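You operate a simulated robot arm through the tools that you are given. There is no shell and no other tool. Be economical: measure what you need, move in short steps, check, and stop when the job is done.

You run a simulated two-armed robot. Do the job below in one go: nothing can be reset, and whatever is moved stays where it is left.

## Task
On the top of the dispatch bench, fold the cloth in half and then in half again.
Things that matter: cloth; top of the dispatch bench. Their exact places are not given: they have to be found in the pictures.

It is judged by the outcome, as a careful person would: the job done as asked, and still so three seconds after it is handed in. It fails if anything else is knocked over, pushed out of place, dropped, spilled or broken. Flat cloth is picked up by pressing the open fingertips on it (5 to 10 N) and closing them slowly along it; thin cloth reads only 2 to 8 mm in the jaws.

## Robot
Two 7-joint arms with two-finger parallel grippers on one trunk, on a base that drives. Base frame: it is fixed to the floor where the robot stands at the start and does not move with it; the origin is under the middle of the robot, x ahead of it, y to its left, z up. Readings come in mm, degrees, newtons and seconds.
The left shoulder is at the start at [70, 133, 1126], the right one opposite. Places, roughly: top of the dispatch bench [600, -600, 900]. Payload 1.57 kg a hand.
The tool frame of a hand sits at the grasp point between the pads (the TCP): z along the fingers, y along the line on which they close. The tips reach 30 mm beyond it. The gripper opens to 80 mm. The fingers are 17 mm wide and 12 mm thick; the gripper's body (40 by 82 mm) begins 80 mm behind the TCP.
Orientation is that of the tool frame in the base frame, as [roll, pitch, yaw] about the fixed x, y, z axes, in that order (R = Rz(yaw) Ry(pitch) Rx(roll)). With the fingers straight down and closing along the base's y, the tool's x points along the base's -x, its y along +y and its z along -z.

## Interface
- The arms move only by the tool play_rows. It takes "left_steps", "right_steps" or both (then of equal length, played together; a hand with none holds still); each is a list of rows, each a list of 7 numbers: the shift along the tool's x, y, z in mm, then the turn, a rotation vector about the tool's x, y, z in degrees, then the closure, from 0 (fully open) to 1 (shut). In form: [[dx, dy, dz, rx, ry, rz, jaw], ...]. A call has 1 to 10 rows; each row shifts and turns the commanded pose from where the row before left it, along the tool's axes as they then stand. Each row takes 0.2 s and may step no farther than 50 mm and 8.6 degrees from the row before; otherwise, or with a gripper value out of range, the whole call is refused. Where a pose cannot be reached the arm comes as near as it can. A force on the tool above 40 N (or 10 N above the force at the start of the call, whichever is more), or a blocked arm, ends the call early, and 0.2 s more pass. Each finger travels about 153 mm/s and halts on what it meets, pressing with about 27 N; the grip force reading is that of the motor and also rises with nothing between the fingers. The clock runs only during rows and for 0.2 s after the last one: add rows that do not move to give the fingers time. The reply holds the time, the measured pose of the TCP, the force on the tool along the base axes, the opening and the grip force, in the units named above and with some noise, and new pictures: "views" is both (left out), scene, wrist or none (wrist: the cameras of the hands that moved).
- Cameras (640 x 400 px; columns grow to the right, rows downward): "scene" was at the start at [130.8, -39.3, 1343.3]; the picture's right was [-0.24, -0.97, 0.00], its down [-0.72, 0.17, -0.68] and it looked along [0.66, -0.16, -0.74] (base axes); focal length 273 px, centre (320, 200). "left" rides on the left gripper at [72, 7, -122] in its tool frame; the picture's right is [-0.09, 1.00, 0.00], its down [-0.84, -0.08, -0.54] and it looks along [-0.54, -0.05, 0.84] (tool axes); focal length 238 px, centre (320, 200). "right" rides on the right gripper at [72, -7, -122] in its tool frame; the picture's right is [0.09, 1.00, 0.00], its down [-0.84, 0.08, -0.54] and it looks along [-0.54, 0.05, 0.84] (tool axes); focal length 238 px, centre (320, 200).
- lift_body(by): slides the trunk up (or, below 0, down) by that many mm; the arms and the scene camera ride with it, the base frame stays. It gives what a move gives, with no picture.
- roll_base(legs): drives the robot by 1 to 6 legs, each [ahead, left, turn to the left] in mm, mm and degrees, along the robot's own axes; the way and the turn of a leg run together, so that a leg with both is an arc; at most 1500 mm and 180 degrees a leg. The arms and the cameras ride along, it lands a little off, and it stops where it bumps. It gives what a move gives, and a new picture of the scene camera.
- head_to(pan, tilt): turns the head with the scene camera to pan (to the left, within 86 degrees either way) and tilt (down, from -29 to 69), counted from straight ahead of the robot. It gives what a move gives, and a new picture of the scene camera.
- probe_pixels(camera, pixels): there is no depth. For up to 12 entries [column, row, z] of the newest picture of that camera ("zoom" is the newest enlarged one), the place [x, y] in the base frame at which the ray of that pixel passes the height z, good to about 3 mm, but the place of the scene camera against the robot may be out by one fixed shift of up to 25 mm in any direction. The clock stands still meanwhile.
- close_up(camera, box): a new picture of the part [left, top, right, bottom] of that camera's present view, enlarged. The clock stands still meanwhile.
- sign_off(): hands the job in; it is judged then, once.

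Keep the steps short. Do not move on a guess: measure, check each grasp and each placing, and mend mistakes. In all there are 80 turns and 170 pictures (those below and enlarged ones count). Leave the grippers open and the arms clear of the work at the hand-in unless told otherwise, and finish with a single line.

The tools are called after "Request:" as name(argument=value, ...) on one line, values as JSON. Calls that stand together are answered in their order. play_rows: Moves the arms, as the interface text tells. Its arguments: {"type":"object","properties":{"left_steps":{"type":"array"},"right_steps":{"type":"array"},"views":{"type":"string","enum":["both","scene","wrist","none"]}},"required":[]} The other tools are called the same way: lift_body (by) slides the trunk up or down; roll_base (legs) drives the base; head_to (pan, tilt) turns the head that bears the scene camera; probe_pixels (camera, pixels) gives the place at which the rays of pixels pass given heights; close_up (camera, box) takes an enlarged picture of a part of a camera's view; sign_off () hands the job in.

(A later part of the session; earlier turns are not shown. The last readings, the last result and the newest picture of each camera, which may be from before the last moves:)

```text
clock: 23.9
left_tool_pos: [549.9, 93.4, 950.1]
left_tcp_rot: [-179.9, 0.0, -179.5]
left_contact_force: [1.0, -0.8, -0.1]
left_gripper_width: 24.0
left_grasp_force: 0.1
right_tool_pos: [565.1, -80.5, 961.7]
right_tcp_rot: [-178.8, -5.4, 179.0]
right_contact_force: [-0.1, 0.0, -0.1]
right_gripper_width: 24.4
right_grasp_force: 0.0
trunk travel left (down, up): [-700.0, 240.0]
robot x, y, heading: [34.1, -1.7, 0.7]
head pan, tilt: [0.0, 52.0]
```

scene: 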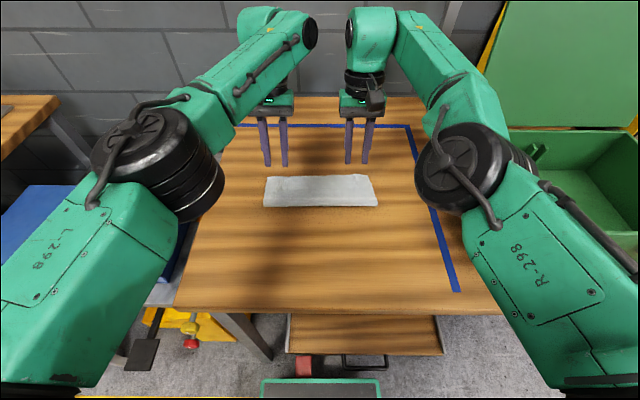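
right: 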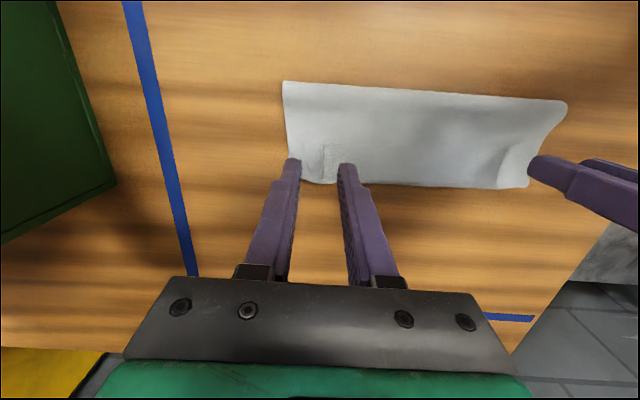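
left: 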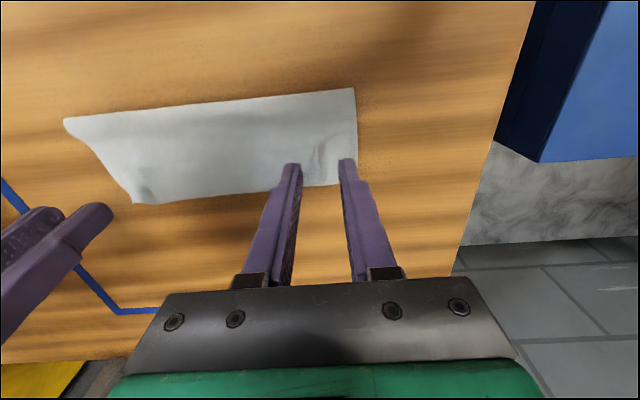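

Request:
close_up(camera="left", box=[260, 80, 388, 200])

Request:
close_up(camera="right", box=[260, 70, 388, 190])

Request:
probe_pixels(camera="left", pixels=[[320, 150, 863], [348, 137, 863], [320, 186, 863], [355, 88, 863], [357, 183, 863], [64, 120, 863], [132, 203, 863]])

Request:
probe_pixels(camera="right", pixels=[[328, 155, 863], [304, 145, 863], [328, 184, 863], [285, 81, 863], [566, 103, 863], [527, 188, 863]])

```text
3.33 times, centred on (324, 140) of left
```

zoom: 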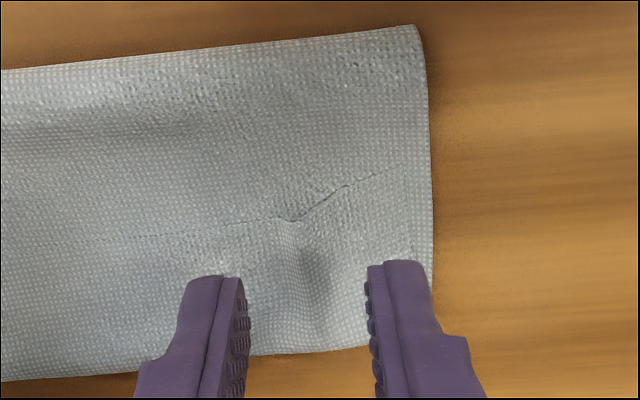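

```text
3.33 times, centred on (324, 130) of right
```

zoom: 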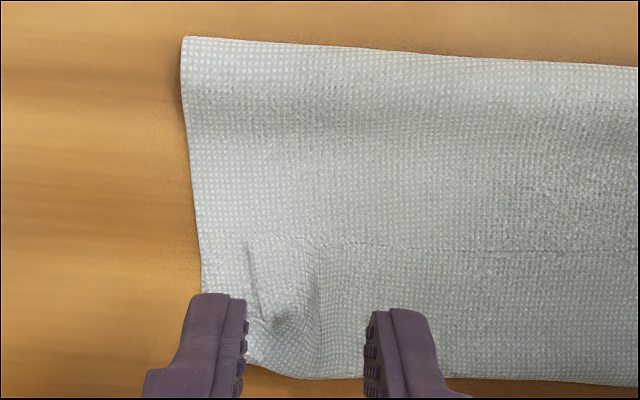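

```text
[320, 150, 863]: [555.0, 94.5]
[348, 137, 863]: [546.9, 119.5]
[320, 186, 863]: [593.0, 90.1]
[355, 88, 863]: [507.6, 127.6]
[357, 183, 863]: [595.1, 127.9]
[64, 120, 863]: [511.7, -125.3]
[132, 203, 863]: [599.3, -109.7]
```

```text
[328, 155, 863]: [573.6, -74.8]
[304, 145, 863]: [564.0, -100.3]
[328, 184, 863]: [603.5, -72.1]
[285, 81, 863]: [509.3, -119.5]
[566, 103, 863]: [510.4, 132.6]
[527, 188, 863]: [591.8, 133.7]
```

I have the ridges: left at about (552–575, 93), right at about (562–580, −76). I'll line up TCPs at left (566, 93) and right (576, −78), straighten the right hand, narrow both, and go down to just above the hem.

Request:
play_rows(left_steps=[[-8, 0, 15, 0, 0, 0, 0.76], [-8, 0, 15, 0, 0, 0, 0.76], [0, 0, 15, 0, 0, 0, 0.76], [0, 0, 7, 0, 0, 0, 0.76], [0, 0, 0, 0, 0, 0, 0.76]], right_steps=[[-6, 1.5, 15, 0, -5.4, 0, 0.78], [-5, 1, 18, 0, 0, 0, 0.78], [0, 0, 18, 0, 0, 0, 0.78], [0, 0, 12, 0, 0, 0, 0.78], [0, 0, 0, 0, 0, 0, 0.78]], views="wrist")

```text
clock: 25.1
left_tool_pos: [564.3, 92.1, 900.9]
left_tcp_rot: [-179.9, 0.0, -179.5]
left_contact_force: [0.6, 0.1, -1.0]
left_gripper_width: 19.2
left_grasp_force: 0.0
right_tool_pos: [575.5, -78.8, 899.2]
right_tcp_rot: [-178.9, 0.0, 179.1]
right_contact_force: [0.6, 0.6, 0.6]
right_gripper_width: 17.6
right_grasp_force: 0.1
trunk travel left (down, up): [-700.0, 240.0]
robot x, y, heading: [37.7, -0.9, 0.5]
head pan, tilt: [0.0, 52.0]
```

right: 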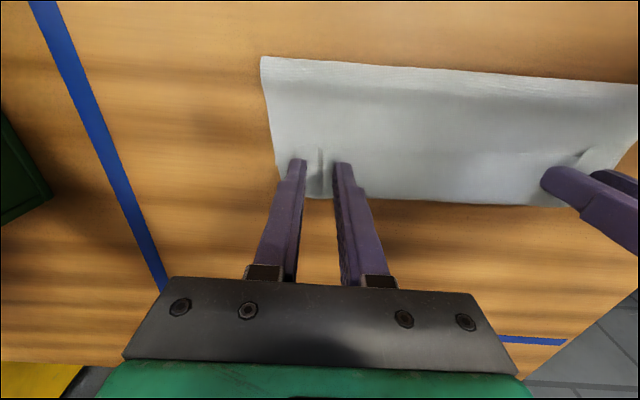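
left: 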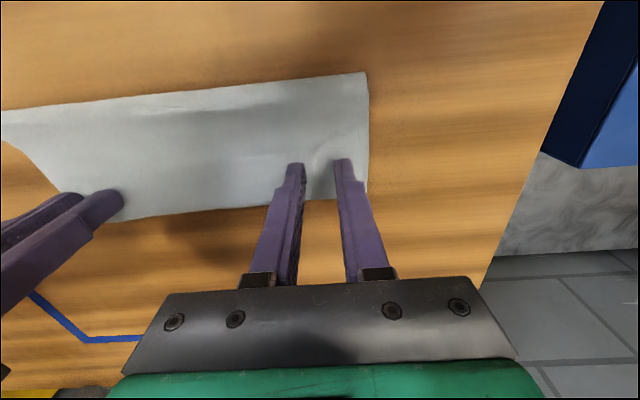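

Both ridges sit between the pads. I'll lower in small steps to light contact.

Request:
play_rows(left_steps=[[0, 0, 3, 0, 0, 0, 0.76], [0, 0, 2, 0, 0, 0, 0.76], [0, 0, 1, 0, 0, 0, 0.76], [0, 0, 0, 0, 0, 0, 0.76]], right_steps=[[0, 0, 3, 0, 0, 0, 0.78], [0, 0, 1.5, 0, 0, 0, 0.78], [0, 0, 1, 0, 0, 0, 0.78], [0, 0, 0, 0, 0, 0, 0.78]], views="none")

```text
clock: 26.1
left_tool_pos: [562.7, 91.9, 894.0]
left_tcp_rot: [-179.8, 0.0, -179.6]
left_contact_force: [-1.5, 0.5, -0.7]
left_gripper_width: 19.2
left_grasp_force: 0.0
right_tool_pos: [573.8, -80.3, 893.1]
right_tcp_rot: [-178.8, 0.1, 179.1]
right_contact_force: [0.5, -0.2, 1.0]
right_gripper_width: 17.8
right_grasp_force: 0.1
trunk travel left (down, up): [-700.0, 240.0]
robot x, y, heading: [37.8, -1.4, 0.5]
head pan, tilt: [0.0, 52.0]
```

Still only about 1 N. I'll go 1 mm further and close slowly.

Request:
play_rows(left_steps=[[0, 0, 1.2, 0, 0, 0, 0.76], [0, 0, 0.3, 0, 0, 0, 0.8], [0, 0, 0, 0, 0, 0, 0.84], [0, 0, 0, 0, 0, 0, 0.88], [0, 0, 0, 0, 0, 0, 0.92], [0, 0, 0, 0, 0, 0, 0.96], [0, 0, 0, 0, 0, 0, 1], [0, 0, 0, 0, 0, 0, 1], [0, 0, 0, 0, 0, 0, 1]], right_steps=[[0, 0, 1, 0, 0, 0, 0.78], [0, 0, 0, 0, 0, 0, 0.82], [0, 0, 0, 0, 0, 0, 0.85], [0, 0, 0, 0, 0, 0, 0.88], [0, 0, 0, 0, 0, 0, 0.92], [0, 0, 0, 0, 0, 0, 0.96], [0, 0, 0, 0, 0, 0, 1], [0, 0, 0, 0, 0, 0, 1], [0, 0, 0, 0, 0, 0, 1]], views="wrist")

```text
clock: 28.1
left_tool_pos: [563.4, 91.5, 893.5]
left_tcp_rot: [-180.0, -0.1, -179.5]
left_contact_force: [-0.5, 0.3, 0.2]
left_gripper_width: 0.0
left_grasp_force: 21.3
right_tool_pos: [575.6, -81.3, 892.6]
right_tcp_rot: [-178.7, 0.0, 179.1]
right_contact_force: [1.2, 0.4, 0.8]
right_gripper_width: 1.9
right_grasp_force: 23.6
trunk travel left (down, up): [-700.0, 240.0]
robot x, y, heading: [36.8, -2.4, 0.3]
head pan, tilt: [0.0, 52.0]
```

right: 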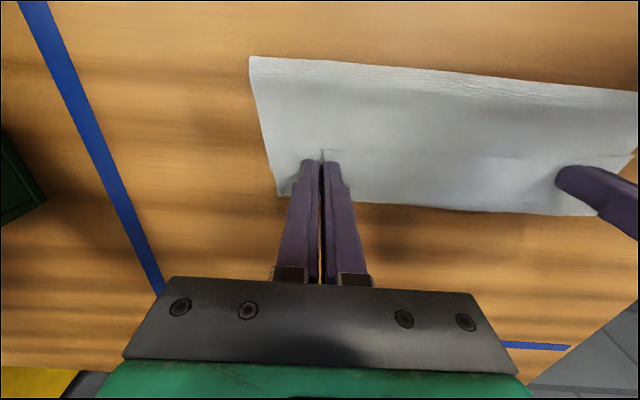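
left: 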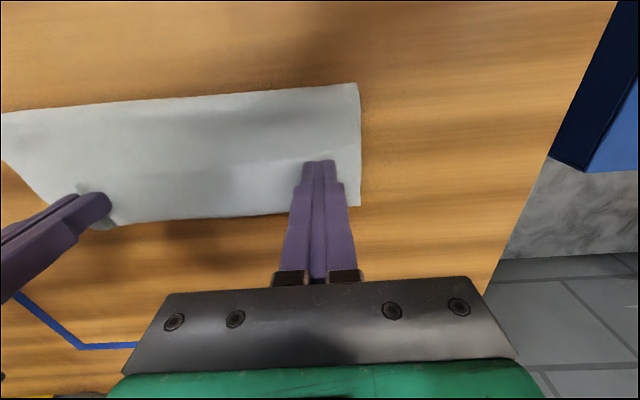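

Right holds a 1.9 mm ridge. Left slid off (0.0). I'll raise the left a little, open it to 26 mm, and press again.

Request:
play_rows(left_steps=[[0, 0, -8, 0, 0, 0, 1], [0, -1, 0, 0, 0, 0, 0.68], [0, 0, 4, 0, 0, 0, 0.68], [0, 0, 4, 0, 0, 0, 0.68], [0, 0, 1.5, 0, 0, 0, 0.68], [0, 0, 0, 0, 0, 0, 0.68]], views="none")

```text
clock: 29.4
left_tool_pos: [563.9, 92.1, 892.0]
left_tcp_rot: [-179.8, 0.2, -179.5]
left_contact_force: [1.2, -1.4, 7.6]
left_gripper_width: 25.5
left_grasp_force: 0.1
right_tool_pos: [574.8, -81.4, 893.1]
right_tcp_rot: [-178.7, 0.1, 179.0]
right_contact_force: [0.3, 0.5, 0.7]
right_gripper_width: 1.7
right_grasp_force: 23.7
trunk travel left (down, up): [-700.0, 240.0]
robot x, y, heading: [34.2, -2.8, 0.4]
head pan, tilt: [0.0, 52.0]
```

The left reads 7.6 N, which is right. I'll close slowly.

Request:
play_rows(left_steps=[[0, 0, 0, 0, 0, 0, 0.72], [0, 0, 0, 0, 0, 0, 0.76], [0, 0, 0, 0, 0, 0, 0.8], [0, 0, 0, 0, 0, 0, 0.84], [0, 0, 0, 0, 0, 0, 0.88], [0, 0, 0, 0, 0, 0, 0.92], [0, 0, 0, 0, 0, 0, 0.96], [0, 0, 0, 0, 0, 0, 1], [0, 0, 0, 0, 0, 0, 1]], views="wrist")

```text
clock: 31.4
left_tool_pos: [563.3, 91.7, 892.1]
left_tcp_rot: [-179.9, 0.1, -179.5]
left_contact_force: [0.6, -5.0, 9.8]
left_gripper_width: 1.9
left_grasp_force: 22.9
right_tool_pos: [574.0, -80.1, 893.6]
right_tcp_rot: [-178.9, 0.1, 179.3]
right_contact_force: [-0.8, 6.0, 0.4]
right_gripper_width: 1.6
right_grasp_force: 24.0
trunk travel left (down, up): [-700.0, 240.0]
robot x, y, heading: [38.0, -2.4, 0.5]
head pan, tilt: [0.0, 52.0]
```

left: 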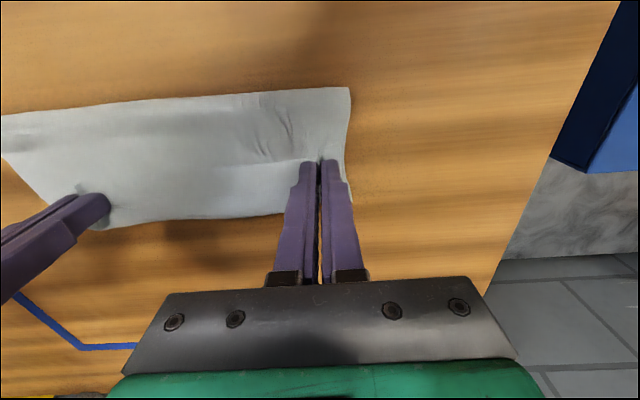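

Both hands hold now. I'll lift and draw back a bit, then check that only the hem layer came.

Request:
play_rows(left_steps=[[3, -1, -12, 0, 0, 0, 1], [5, 0, -16, 0, 0, 0, 1], [8, 0, -18, 0, 0, 0, 1], [10, 0, -18, 0, 0, 0, 1], [10, 0, -18, 0, 0, 0, 1], [10, 0, -18, 0, 0, 0, 1]], right_steps=[[3, 1, -12, 0, 0, 0, 1], [7, 0, -16, 0, 0, 0, 1], [11, 0, -18, 0, 0, 0, 1], [12, 0, -18, 0, 0, 0, 1], [12, 0, -18, 0, 0, 0, 1], [12, 0, -18, 0, 0, 0, 1]])

```text
clock: 32.9
left_tool_pos: [515.5, 91.3, 991.6]
left_tcp_rot: [-179.9, 0.0, -179.6]
left_contact_force: [-0.8, 0.2, -0.1]
left_gripper_width: 1.9
left_grasp_force: 23.4
right_tool_pos: [517.3, -75.4, 994.9]
right_tcp_rot: [-178.7, 0.1, 179.0]
right_contact_force: [0.6, 0.0, 0.2]
right_gripper_width: 2.0
right_grasp_force: 23.6
trunk travel left (down, up): [-700.0, 240.0]
robot x, y, heading: [36.6, -0.0, 0.8]
head pan, tilt: [0.0, 52.0]
```

scene: 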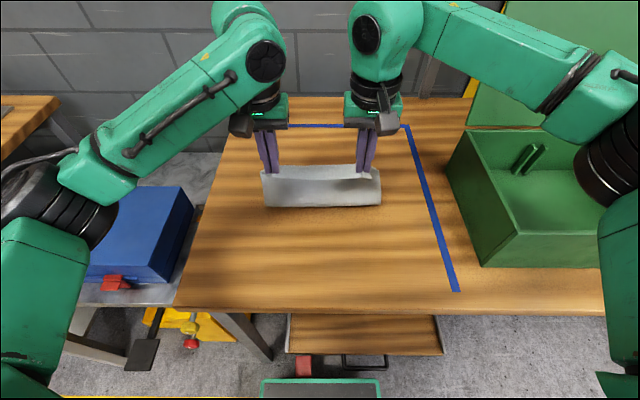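
right: 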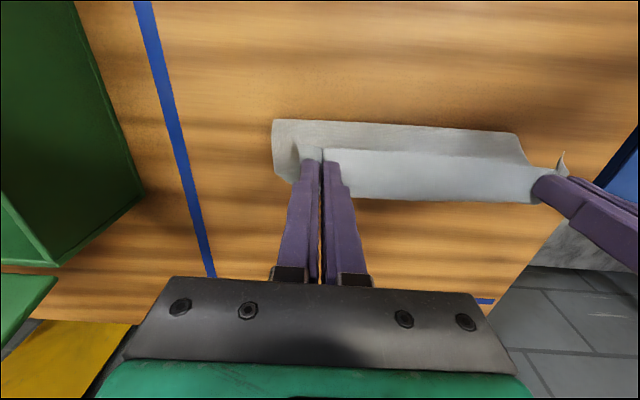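
left: 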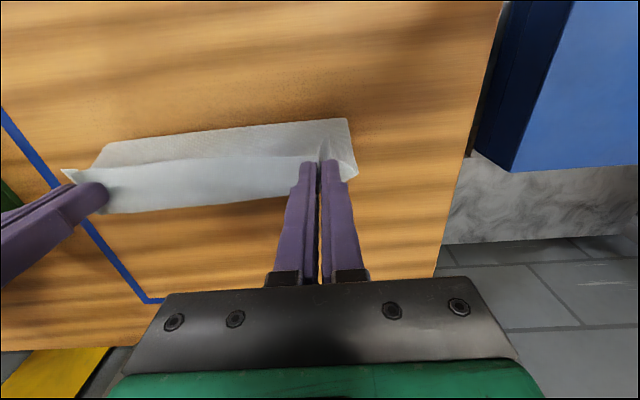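

Good, the hem layer came up and the rest hangs below. I'll lift on to hang the cloth at about x 440, z 1110.

Request:
play_rows(left_steps=[[12.5, 0, -20, 0, 0, 0, 1], [12.5, 0, -20, 0, 0, 0, 1], [12.5, 0, -20, 0, 0, 0, 1], [12.5, 0, -20, 0, 0, 0, 1], [12.5, 0, -20, 0, 0, 0, 1], [12.5, 0, -20, 0, 0, 0, 1], [0, 0, 0, 0, 0, 0, 1]], right_steps=[[12.5, -1, -20, 0, 0, 0, 1], [12.5, -1, -20, 0, 0, 0, 1], [12.5, 0, -20, 0, 0, 0, 1], [12.5, 0, -20, 0, 0, 0, 1], [12.5, 0, -20, 0, 0, 0, 1], [12.5, 0, -18, 0, 0, 0, 1], [0, 0, 0, 0, 0, 0, 1]])

```text
clock: 34.5
left_tool_pos: [443.8, 91.6, 1111.4]
left_tcp_rot: [-179.9, 0.0, -179.5]
left_contact_force: [-0.7, 0.0, 0.2]
left_gripper_width: 1.8
left_grasp_force: 23.6
right_tool_pos: [442.2, -74.0, 1108.3]
right_tcp_rot: [-178.8, -0.1, 179.0]
right_contact_force: [0.3, 0.1, 0.5]
right_gripper_width: 1.6
right_grasp_force: 23.7
trunk travel left (down, up): [-700.0, 240.0]
robot x, y, heading: [35.4, -0.7, 0.6]
head pan, tilt: [0.0, 52.0]
```

scene: 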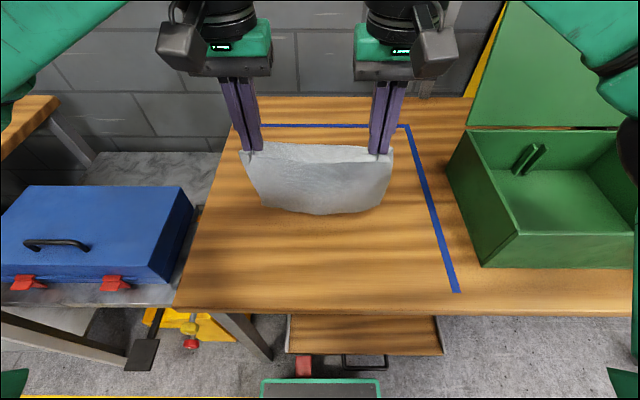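
right: 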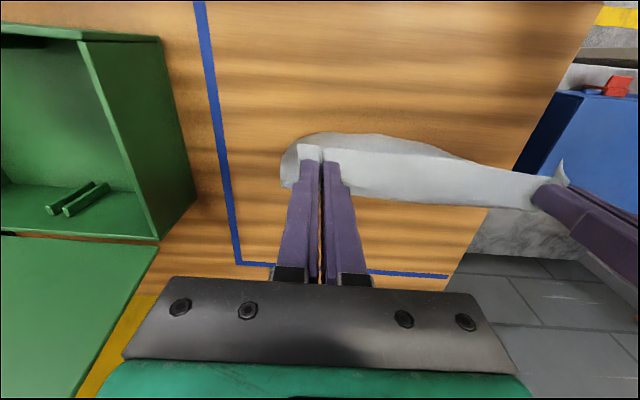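
left: 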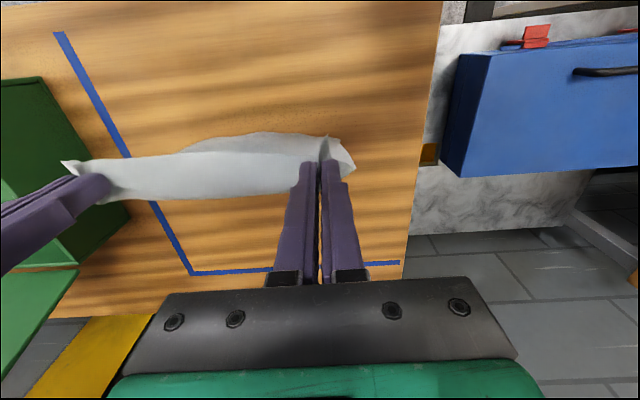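

The cloth hangs freely with some slack between the hands. I'll spread the hands a few mm to tauten it and take a closer look at the bottom edge.

Request:
play_rows(left_steps=[[0, 3, 0, 0, 0, 0, 1], [0, 3, 0, 0, 0, 0, 1], [0, 0, 0, 0, 0, 0, 1]], right_steps=[[0, -3, 0, 0, 0, 0, 1], [0, -3, 0, 0, 0, 0, 1], [0, 0, 0, 0, 0, 0, 1]], views="none")

Request:
close_up(camera="scene", box=[200, 120, 440, 270])

```text
clock: 35.2
left_tool_pos: [442.6, 95.5, 1111.0]
left_tcp_rot: [-179.8, 0.0, -179.5]
left_contact_force: [-0.7, -15.2, -0.4]
left_gripper_width: 1.8
left_grasp_force: 23.5
right_tool_pos: [441.9, -80.3, 1108.5]
right_tcp_rot: [-179.1, 0.1, 179.3]
right_contact_force: [1.0, 14.3, 0.1]
right_gripper_width: 1.9
right_grasp_force: 24.2
trunk travel left (down, up): [-700.0, 240.0]
robot x, y, heading: [36.4, 1.1, 0.5]
head pan, tilt: [0.0, 52.0]
```

```text
2.67 times, centred on (320, 195) of scene
```

zoom: 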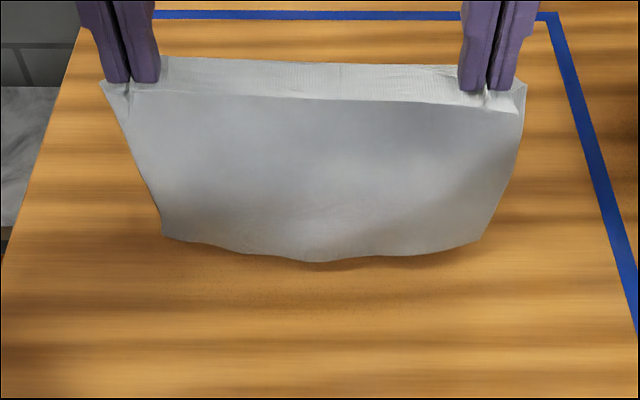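

The spread is now too tight at 15 N, so I'll ease it. The cloth hangs flat with its hem pointing towards me, as wanted. Next I'll set the bottom edge down and move forward and down to lay the lower half on the table.

Request:
play_rows(left_steps=[[0, -1.6, 10, 0, 0, 0, 1], [-16, 0, 8, 0, 0, 0, 1], [-18, 0, 10, 0, 0, 0, 1], [-18, 0, 12, 0, 0, 0, 1], [-18, 0, 15, 0, 0, 0, 1], [-18, 0, 18, 0, 0, 0, 1], [-16, 0, 20, 0, 0, 0, 1], [-10, 0, 16, 0, 0, 0, 1]], right_steps=[[0, 1.6, 8, 0, 0, 0, 1], [-16, 0, 8, 0, 0, 0, 1], [-18, 0, 10, 0, 0, 0, 1], [-18, 0, 12, 0, 0, 0, 1], [-18, 0, 15, 0, 0, 0, 1], [-18, 0, 18, 0, 0, 0, 1], [-16, 0, 20, 0, 0, 0, 1], [-10, 0, 16, 0, 0, 0, 1]])

```text
clock: 37.0
left_tool_pos: [558.9, 94.5, 999.9]
left_tcp_rot: [-179.9, 0.0, -179.6]
left_contact_force: [0.0, -15.9, 0.6]
left_gripper_width: 2.0
left_grasp_force: 23.7
right_tool_pos: [555.0, -82.1, 1001.6]
right_tcp_rot: [-178.9, -0.1, 179.2]
right_contact_force: [0.7, 15.3, -0.5]
right_gripper_width: 1.9
right_grasp_force: 23.7
trunk travel left (down, up): [-700.0, 240.0]
robot x, y, heading: [31.6, -1.1, 0.5]
head pan, tilt: [0.0, 52.0]
```

scene: 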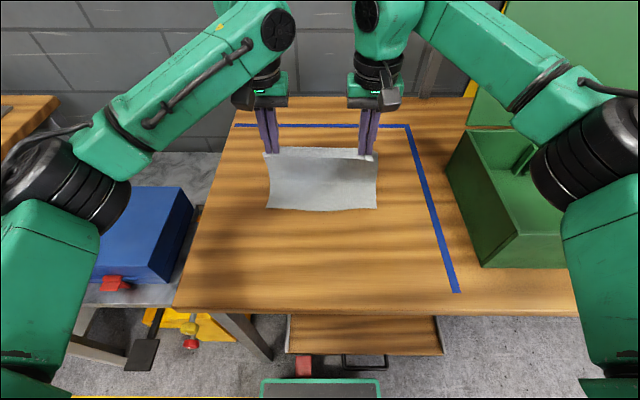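
right: 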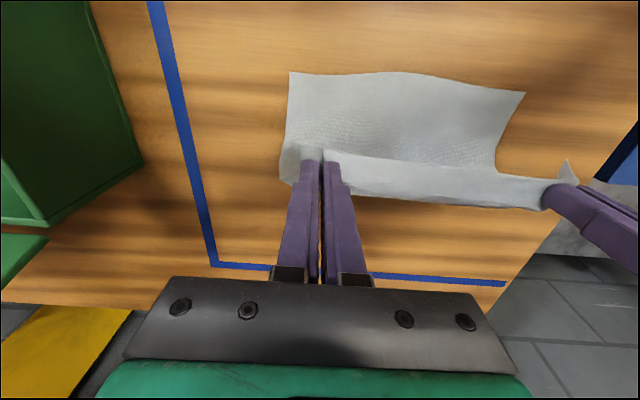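
left: 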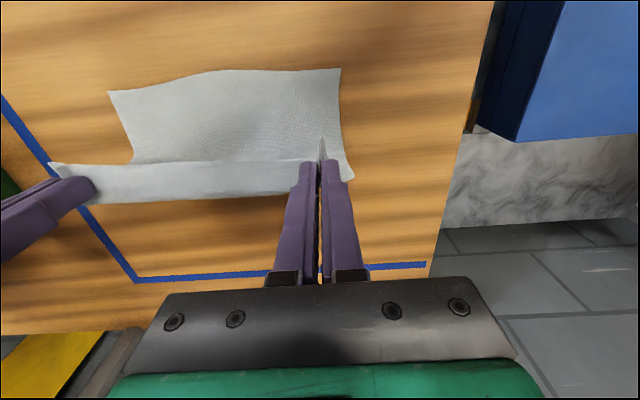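

It worked: the lower half lies flat and the upper half stands up from it. I'll measure the bottom edge on the table.

Request:
probe_pixels(camera="left", pixels=[[110, 92, 860], [340, 68, 860], [228, 70, 860]])

Request:
probe_pixels(camera="right", pixels=[[290, 72, 860], [525, 92, 860], [400, 73, 860]])

```text
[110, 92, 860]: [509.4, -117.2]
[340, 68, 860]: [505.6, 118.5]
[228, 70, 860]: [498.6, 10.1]
```

```text
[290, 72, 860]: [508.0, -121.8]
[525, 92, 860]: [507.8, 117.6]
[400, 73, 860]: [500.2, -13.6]
```

The bottom edge is at x ≈ 507, so the fold should fall at about x 620 and the hem should come back to about x 521. I'll ease the sideways pull, move forward about 45 mm and down 25 mm.

Request:
play_rows(left_steps=[[-12, -1, 4, 0, 0, 0, 1], [-12, -1, 6, 0, 0, 0, 1], [-12, 0, 7, 0, 0, 0, 1], [-8, 0, 8, 0, 0, 0, 1], [0, 0, 0, 0, 0, 0, 1]], right_steps=[[-12, 1, 4, 0, 0, 0, 1], [-12, 1, 6, 0, 0, 0, 1], [-12, 0, 7, 0, 0, 0, 1], [-11, 0, 9, 0, 0, 0, 1], [0, 0, 0, 0, 0, 0, 1]], views="wrist")

```text
clock: 38.2
left_tool_pos: [598.2, 93.0, 975.5]
left_tcp_rot: [-179.9, 0.0, -179.5]
left_contact_force: [-0.8, -11.8, -0.5]
left_gripper_width: 1.8
left_grasp_force: 23.9
right_tool_pos: [602.6, -82.0, 977.2]
right_tcp_rot: [-178.8, -0.1, 179.2]
right_contact_force: [-1.3, 12.0, -0.1]
right_gripper_width: 1.8
right_grasp_force: 23.6
trunk travel left (down, up): [-700.0, 240.0]
robot x, y, heading: [37.0, 2.3, 0.4]
head pan, tilt: [0.0, 52.0]
```

right: 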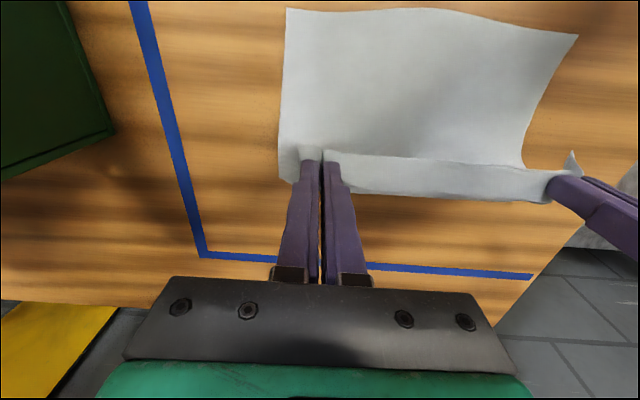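
left: 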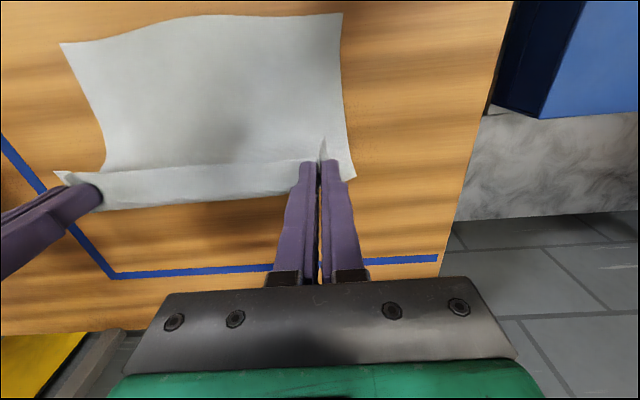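

Request:
probe_pixels(camera="left", pixels=[[60, 42, 860], [342, 13, 860], [200, 15, 860]])

Request:
probe_pixels(camera="right", pixels=[[288, 8, 860], [578, 36, 860], [430, 10, 860]])

```text
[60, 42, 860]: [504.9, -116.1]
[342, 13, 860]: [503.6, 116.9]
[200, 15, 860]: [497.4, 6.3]
```

```text
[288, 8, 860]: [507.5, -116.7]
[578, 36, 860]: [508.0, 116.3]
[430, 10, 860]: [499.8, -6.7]
```

The bottom edge stayed at x ≈ 505. I'll lay the upper half back towards me along a quarter arc to x ≈ 518, ending a few mm above the layer.

Request:
play_rows(left_steps=[[18, -1, 3, 0, 0, 0, 1], [18, -0.5, 8, 0, 0, 0, 1], [16, 0, 12, 0, 0, 0, 1], [14, 0, 16, 0, 0, 0, 1], [9, 0, 19, 0, 0, 0, 1], [5, 0, 18, 0, 0, 0, 1], [0, 0, 0, 0, 0, 0, 1]], right_steps=[[20, 1, 3, 0, 0, 0, 1], [20, 0.5, 8, 0, 0, 0, 1], [16, 0, 12, 0, 0, 0, 1], [14, 0, 16, 0, 0, 0, 1], [9, 0, 19, 0, 0, 0, 1], [5, 0, 20, 0, 0, 0, 1], [0, 0, 0, 0, 0, 0, 1]])

```text
clock: 39.9
left_tool_pos: [519.5, 89.3, 900.9]
left_tcp_rot: [-179.8, 0.0, -179.5]
left_contact_force: [-0.7, -1.5, 1.0]
left_gripper_width: 1.7
left_grasp_force: 23.5
right_tool_pos: [520.6, -80.2, 900.0]
right_tcp_rot: [-178.8, -0.1, 179.2]
right_contact_force: [0.3, 1.9, -1.1]
right_gripper_width: 1.8
right_grasp_force: 23.3
trunk travel left (down, up): [-700.0, 240.0]
robot x, y, heading: [32.1, -1.3, 0.4]
head pan, tilt: [0.0, 52.0]
```

scene: 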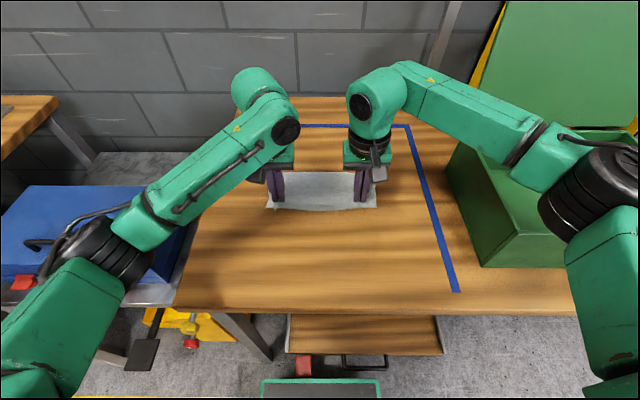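
right: 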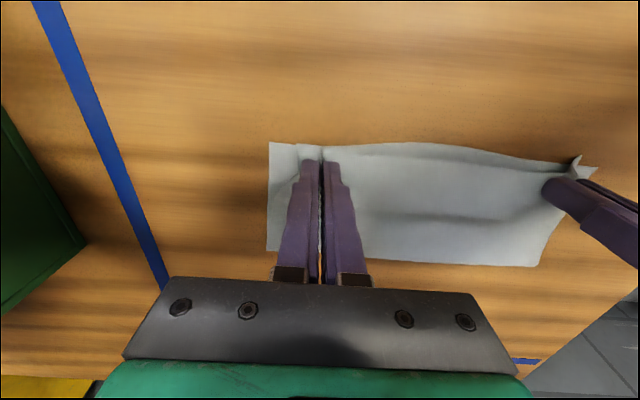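
left: 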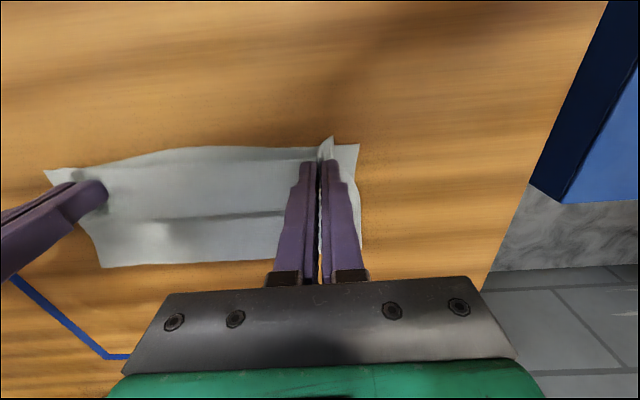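

It is laid well aligned over the lower half. I'll lower the last few mm, open slowly and lift straight up.

Request:
play_rows(left_steps=[[0, 0, 5, 0, 0, 0, 1], [0, 0, 2, 0, 0, 0, 1], [0, 0, 0, 0, 0, 0, 0.93], [0, 0, 0, 0, 0, 0, 0.86], [0, 0, 0, 0, 0, 0, 0.75], [0, 0, -8, 0, 0, 0, 0.75], [0, 0, -25, 0, 0, 0, 0.75], [10, 0, -30, 0, 0, 0, 0.75], [20, 20, -30, 0, 0, 0, 0.75]], right_steps=[[0, 0, 5, 0, 0, 0, 1], [0, 0, 2, 0, 0, 0, 1], [0, 0, 0, 0, 0, 0, 0.93], [0, 0, 0, 0, 0, 0, 0.86], [0, 0, 0, 0, 0, 0, 0.75], [0, 0, -8, 0, 0, 0, 0.75], [0, 0, -25, 0, 0, 0, 0.75], [10, 0, -30, 0, 0, 0, 0.75], [20, -20, -30, 0, 0, 0, 0.75]])

Request:
close_up(camera="scene", box=[230, 140, 410, 250])

```text
clock: 41.9
left_tool_pos: [486.5, 105.2, 987.0]
left_tcp_rot: [-179.8, 0.1, -179.5]
left_contact_force: [0.0, 0.1, -0.6]
left_gripper_width: 20.0
left_grasp_force: 0.0
right_tool_pos: [486.2, -98.2, 986.9]
right_tcp_rot: [-178.8, 0.3, 179.1]
right_contact_force: [0.2, 0.3, 0.5]
right_gripper_width: 19.8
right_grasp_force: 0.0
trunk travel left (down, up): [-700.0, 240.0]
robot x, y, heading: [38.3, -0.4, 0.5]
head pan, tilt: [0.0, 52.0]
```

scene: 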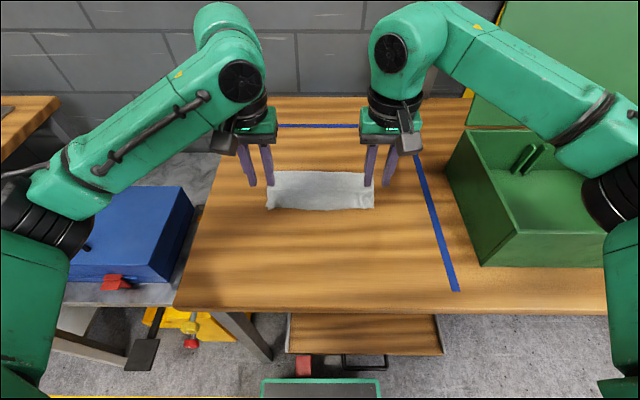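
right: 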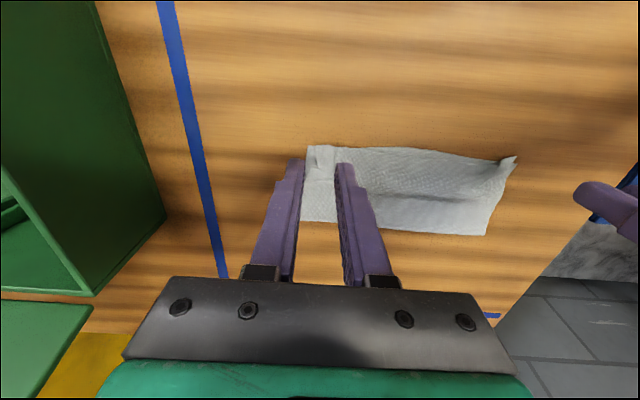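
left: 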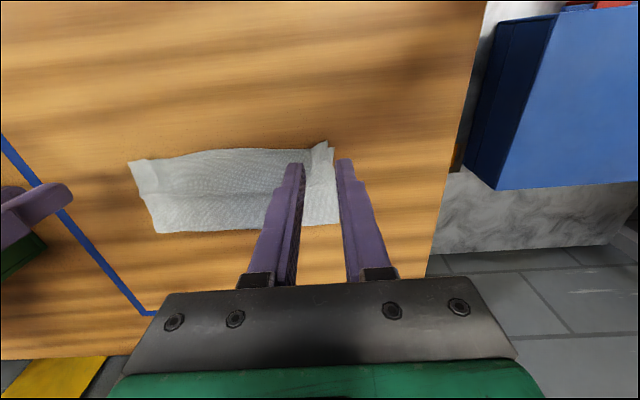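

```text
3.56 times, centred on (320, 195) of scene
```

zoom: 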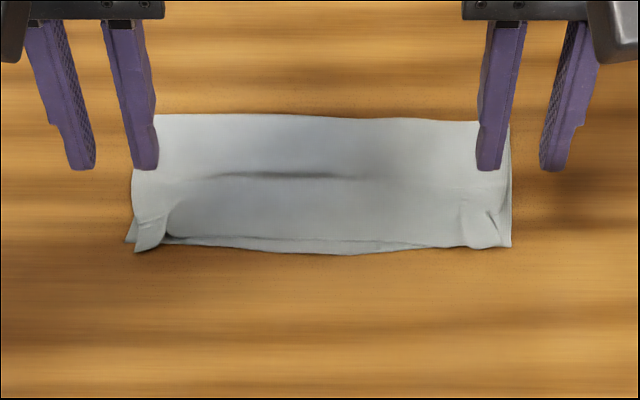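

The first fold now looks right, with the edges aligned. I'll measure the folded strip.

Request:
probe_pixels(camera="right", pixels=[[308, 147, 861], [302, 220, 861], [515, 157, 861], [485, 235, 861], [400, 150, 861], [400, 229, 861]])

Request:
probe_pixels(camera="left", pixels=[[130, 161, 861], [157, 232, 861], [334, 148, 861], [338, 222, 861], [230, 149, 861], [230, 229, 861]])

```text
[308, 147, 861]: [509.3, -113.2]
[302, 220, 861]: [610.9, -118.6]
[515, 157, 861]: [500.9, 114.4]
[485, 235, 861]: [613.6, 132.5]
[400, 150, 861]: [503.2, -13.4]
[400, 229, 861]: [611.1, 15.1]
```

```text
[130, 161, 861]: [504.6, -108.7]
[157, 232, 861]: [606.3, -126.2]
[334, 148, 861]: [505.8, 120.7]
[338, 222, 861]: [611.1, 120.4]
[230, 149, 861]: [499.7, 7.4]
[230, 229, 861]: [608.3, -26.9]
```

The strip measures x 505–611, y −117 to 120. For the second fold, the left hand will take the right end at its middle (558, −95), closing along x with the camera on the right side. It can then lean left with the fingers pointing right while carrying the end to the left. I'll move the right arm away and turn the left hand in yaw.

Request:
play_rows(left_steps=[[0, 0, -3, 0, 0, -8.5, 0.6], [0, 0, -3, 0, 0, -8.5, 0.6], [0, 0, -3, 0, 0, -8.5, 0.6], [0, 0, -3, 0, 0, -8.5, 0.6], [0, 0, -3, 0, 0, -8.5, 0.6], [0, 0, 0, 0, 0, -8.5, 0.6], [0, 0, 0, 0, 0, -8.5, 0.6], [0, 0, 0, 0, 0, -8.5, 0.6], [0, 0, 0, 0, 0, -8.5, 0.6], [0, 0, 0, 0, 0, -8.5, 0.6]], right_steps=[[15, -25, -20, 0, 0, 0, 0], [18, -25, -20, 0, 0, 0, 0], [18, -25, -20, 0, 0, 0, 0], [18, -25, -20, 0, 0, 0, 0], [18, -25, -20, 0, 0, 0, 0], [18, -25, -20, 0, 0, 0, 0], [0, 0, 0, 0, 0, 0, 0], [0, 0, 0, 0, 0, 0, 0], [0, 0, 0, 0, 0, 0, 0], [0, 0, 0, 0, 0, 0, 0]], views="scene")

```text
clock: 44.0
left_tool_pos: [490.1, 110.3, 1000.2]
left_tcp_rot: [179.9, -0.1, -94.2]
left_contact_force: [-0.4, -0.2, -0.5]
left_gripper_width: 32.2
left_grasp_force: 0.1
right_tool_pos: [382.7, -243.3, 1108.5]
right_tcp_rot: [-178.8, 0.0, 179.1]
right_contact_force: [0.2, -0.3, 0.0]
right_gripper_width: 80.0
right_grasp_force: 0.1
trunk travel left (down, up): [-700.0, 240.0]
robot x, y, heading: [32.6, 0.4, 0.6]
head pan, tilt: [0.0, 52.0]
```

scene: 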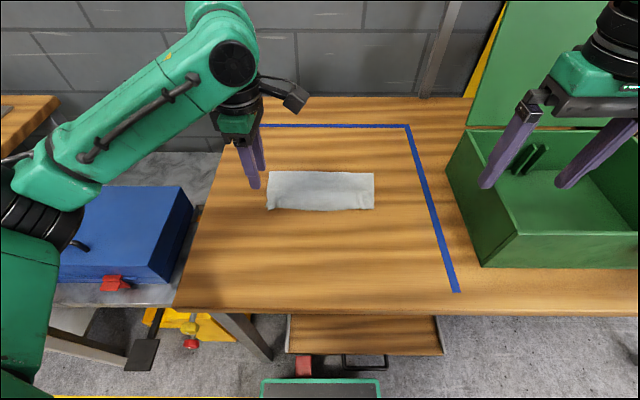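

The right arm is clear. Next, the left hand goes over the right end of the strip.

Request:
play_rows(left_steps=[[30, -10, 0, 0, 0, -4.2, 0.6], [34, -11.5, 10, 0, 0, 0, 0.6], [34, -11.5, 10, 0, 0, 0, 0.6], [35, -11.5, 10, 0, 0, 0, 0.6], [35, -11.5, 10, 0, 0, 0, 0.6], [35, -11.5, 10, 0, 0, 0, 0.6], [0, 0, 0, 0, 0, 0, 0.6]])

```text
clock: 45.6
left_tool_pos: [555.0, -90.9, 953.5]
left_tcp_rot: [-180.0, -0.1, -90.4]
left_contact_force: [0.7, 0.5, 0.1]
left_gripper_width: 32.1
left_grasp_force: 0.2
right_tool_pos: [381.6, -241.0, 1110.7]
right_tcp_rot: [-178.8, 0.0, 179.1]
right_contact_force: [0.1, 0.1, 1.0]
right_gripper_width: 80.1
right_grasp_force: 0.1
trunk travel left (down, up): [-700.0, 240.0]
robot x, y, heading: [36.3, -1.8, 0.6]
head pan, tilt: [0.0, 52.0]
```

scene: 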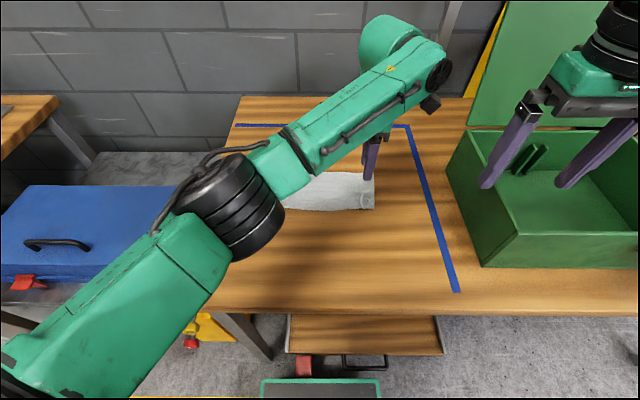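
left: 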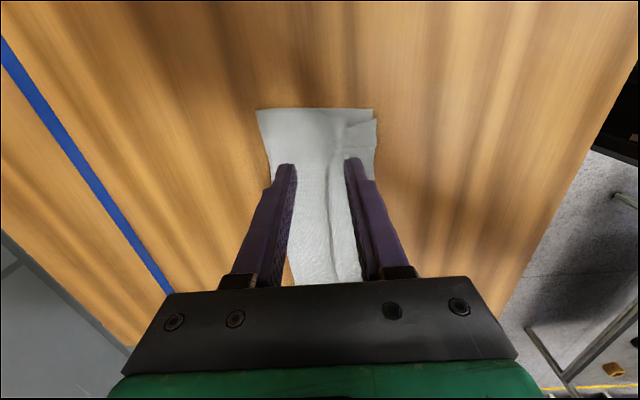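

Request:
probe_pixels(camera="left", pixels=[[257, 111, 862], [374, 109, 862], [316, 109, 862], [350, 150, 862]])

Request:
close_up(camera="left", box=[230, 90, 400, 200])

```text
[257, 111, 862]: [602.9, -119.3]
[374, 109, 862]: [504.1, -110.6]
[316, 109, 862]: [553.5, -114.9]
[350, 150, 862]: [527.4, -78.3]
```

```text
3.64 times, centred on (315, 145) of left
```

zoom: 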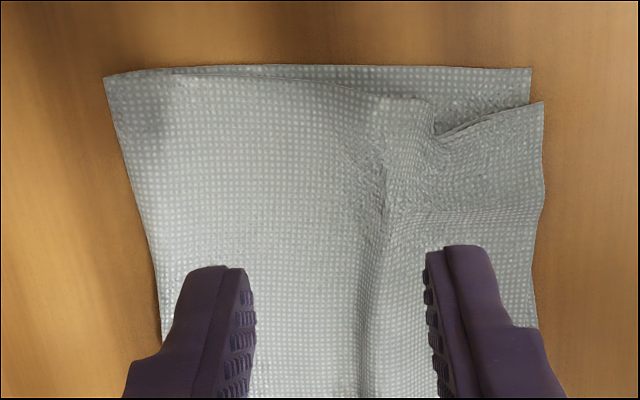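

Both layers show at the end edge, y ≈ −115. I'll go to y ≈ −101 with a 40 mm opening and lower to near contact.

Request:
play_rows(left_steps=[[5, 0, 18, 0, 0, 0, 0.5], [5, 0, 18, 0, 0, 0, 0.5], [0, 0, 18, 0, 0, 0, 0.5], [0, 0, 6, 0, 0, 0, 0.5], [0, 0, 3, 0, 0, 0, 0.5], [0, 0, 0, 0, 0, 0, 0.5]], views="wrist")

```text
clock: 47.0
left_tool_pos: [554.9, -102.3, 891.2]
left_tcp_rot: [-179.8, 0.0, -90.3]
left_contact_force: [2.8, 0.7, 14.4]
left_gripper_width: 38.6
left_grasp_force: 0.1
right_tool_pos: [380.1, -242.6, 1110.3]
right_tcp_rot: [-178.8, 0.2, 179.1]
right_contact_force: [0.6, -0.7, 0.4]
right_gripper_width: 79.9
right_grasp_force: 0.1
trunk travel left (down, up): [-700.0, 240.0]
robot x, y, heading: [36.4, -1.3, 0.4]
head pan, tilt: [0.0, 52.0]
```

left: 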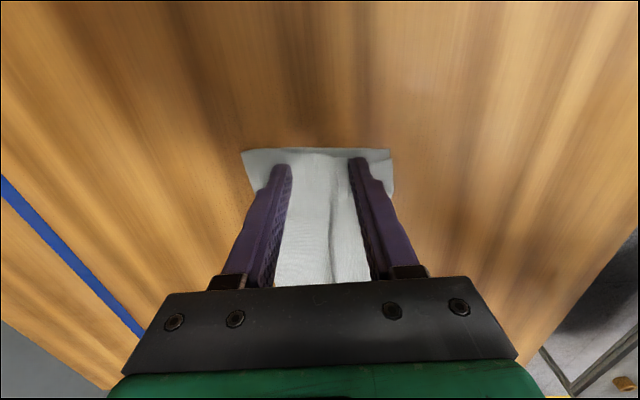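

The force is 14 N. I'll ease 0.5 mm and close slowly, so both layers are gathered.

Request:
play_rows(left_steps=[[0, 0, -0.6, 0, 0, 0, 0.54], [0, 0, 0, 0, 0, 0, 0.59], [0, 0, 0, 0, 0, 0, 0.64], [0, 0, 0, 0, 0, 0, 0.69], [0, 0, 0, 0, 0, 0, 0.74], [0, 0, 0, 0, 0, 0, 0.8], [0, 0, 0, 0, 0, 0, 0.86], [0, 0, 0, 0, 0, 0, 0.93], [0, 0, 0, 0, 0, 0, 1], [0, 0, 0, 0, 0, 0, 1]], views="wrist")

Request:
close_up(camera="left", box=[230, 100, 410, 210])

```text
clock: 49.2
left_tool_pos: [554.2, -104.1, 892.0]
left_tcp_rot: [-179.9, -0.3, -90.3]
left_contact_force: [-2.0, 0.4, 10.7]
left_gripper_width: 3.2
left_grasp_force: 24.0
right_tool_pos: [379.8, -243.3, 1109.6]
right_tcp_rot: [-178.9, 0.1, 179.1]
right_contact_force: [0.7, 0.1, 0.2]
right_gripper_width: 80.0
right_grasp_force: 0.1
trunk travel left (down, up): [-700.0, 240.0]
robot x, y, heading: [37.7, 0.3, 0.3]
head pan, tilt: [0.0, 52.0]
```

left: 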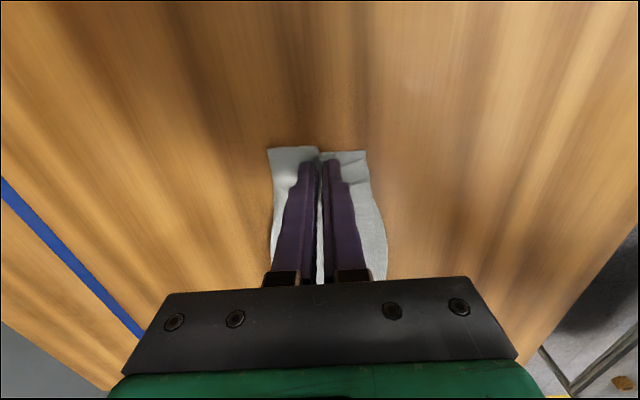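

```text
3.56 times, centred on (320, 155) of left
```

zoom: 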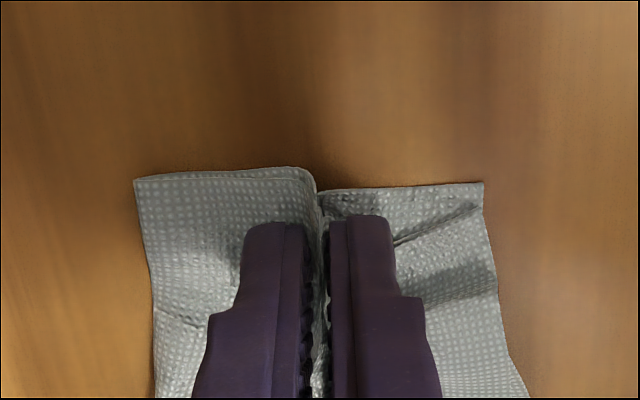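

It reads 3.2 mm, which means both layers are gripped. Next I'll carry the end up and leftwards on a half arc about y ≈ 2, tilting gradually so the fingers point right. First half now, then a check.

Request:
play_rows(left_steps=[[-4.2, 0, -18.4, 0, 3.25, 0, 1], [-6.7, 0, -18.2, 0, 3.25, 0, 1], [-9.5, 0, -17.4, 0, 3.25, 0, 1], [-12.1, 0, -16.3, 0, 3.25, 0, 1], [-14.5, 0, -15, 0, 3.25, 0, 1], [-16.7, 0, -13.5, 0, 3.25, 0, 1], [-18.5, 0, -11.6, 0, 3.25, 0, 1], [-19.9, 0, -9.5, 0, 3.25, 0, 1], [0, 0, 0, 0, 0, 0, 1]])

```text
clock: 51.2
left_tool_pos: [555.9, 14.5, 980.2]
left_tcp_rot: [179.9, -26.1, -90.2]
left_contact_force: [-1.1, -0.3, -0.1]
left_gripper_width: 3.3
left_grasp_force: 24.3
right_tool_pos: [382.5, -244.3, 1107.8]
right_tcp_rot: [-178.9, 0.0, 179.1]
right_contact_force: [-0.8, -1.0, 0.4]
right_gripper_width: 79.9
right_grasp_force: 0.0
trunk travel left (down, up): [-700.0, 240.0]
robot x, y, heading: [37.4, -2.3, 0.4]
head pan, tilt: [0.0, 52.0]
```

scene: 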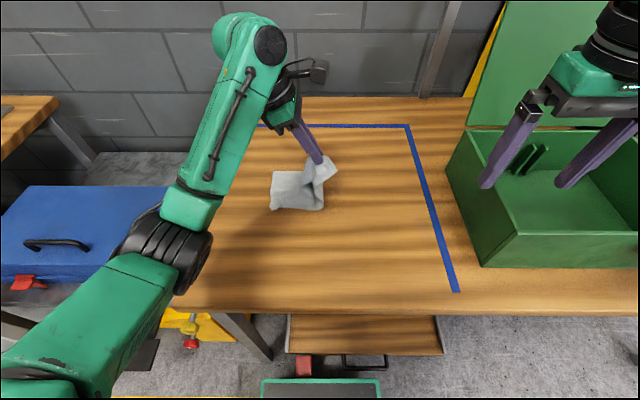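
left: 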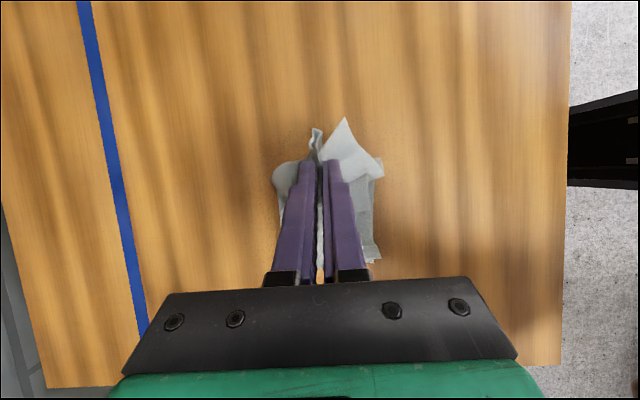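

Request:
close_up(camera="scene", box=[240, 130, 370, 225])

```text
4.21 times, centred on (305, 178) of scene
```

zoom: 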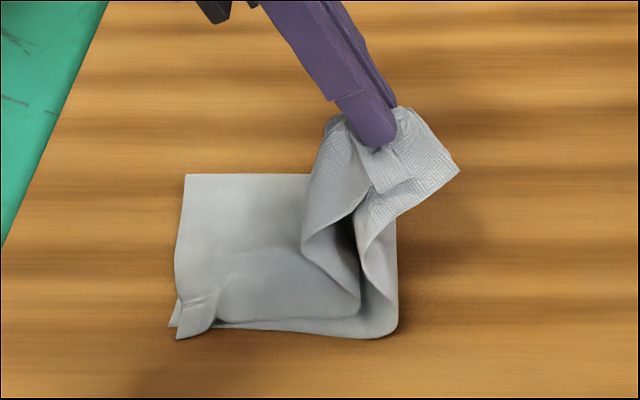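

Both layers are held and the end stands up cleanly. I'll continue over to the left, tilting on to about 56°, and stop about 35 mm above the table for a check.

Request:
play_rows(left_steps=[[-22, 0, -7.2, 0, 5, 0, 1], [-23.9, 0, -6.5, 0, 5, 0, 1], [-24.1, 0, -4.7, 0, 5, 0, 1], [-23.9, 0, -2.6, 0, 5, 0, 1], [-24, 0, -1.6, 0, 5, 0, 1], [-23.8, 0, 0.9, 0, 5, 0, 1], [0, 0, 0, 0, 0, 0, 1]])

Request:
close_up(camera="scene", box=[210, 130, 340, 225])

```text
clock: 52.9
left_tool_pos: [554.1, 135.4, 910.7]
left_tcp_rot: [180.0, -56.1, -90.4]
left_contact_force: [0.7, -0.1, 0.0]
left_gripper_width: 3.1
left_grasp_force: 23.7
right_tool_pos: [381.6, -243.9, 1109.1]
right_tcp_rot: [-178.9, 0.1, 179.1]
right_contact_force: [0.7, 0.2, 0.2]
right_gripper_width: 80.0
right_grasp_force: 0.1
trunk travel left (down, up): [-700.0, 240.0]
robot x, y, heading: [38.9, -2.7, 0.6]
head pan, tilt: [0.0, 52.0]
```

scene: 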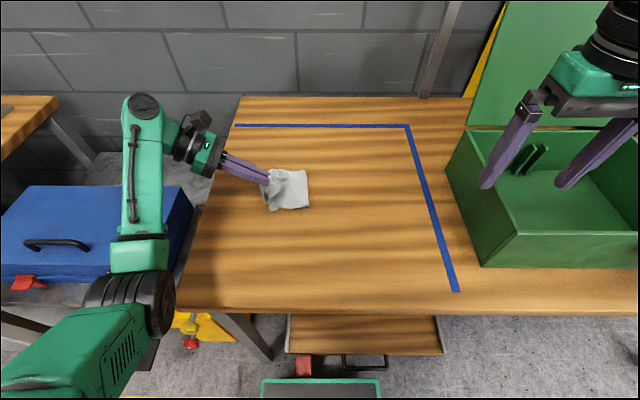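
left: 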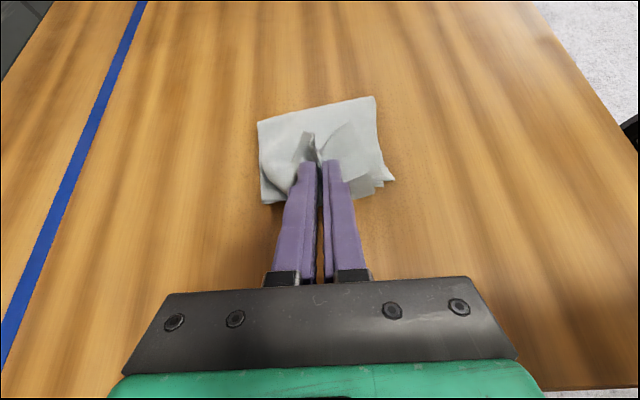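

```text
4.21 times, centred on (275, 178) of scene
```

zoom: 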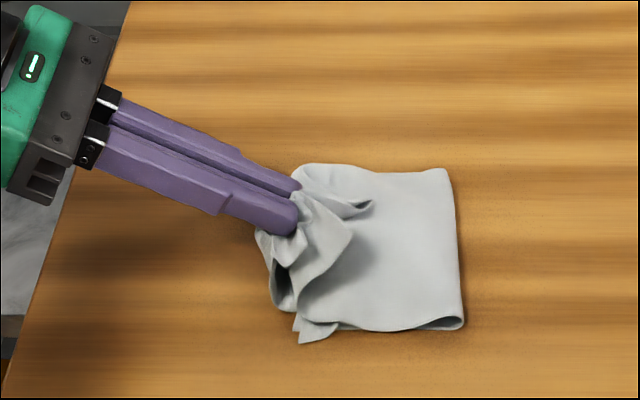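

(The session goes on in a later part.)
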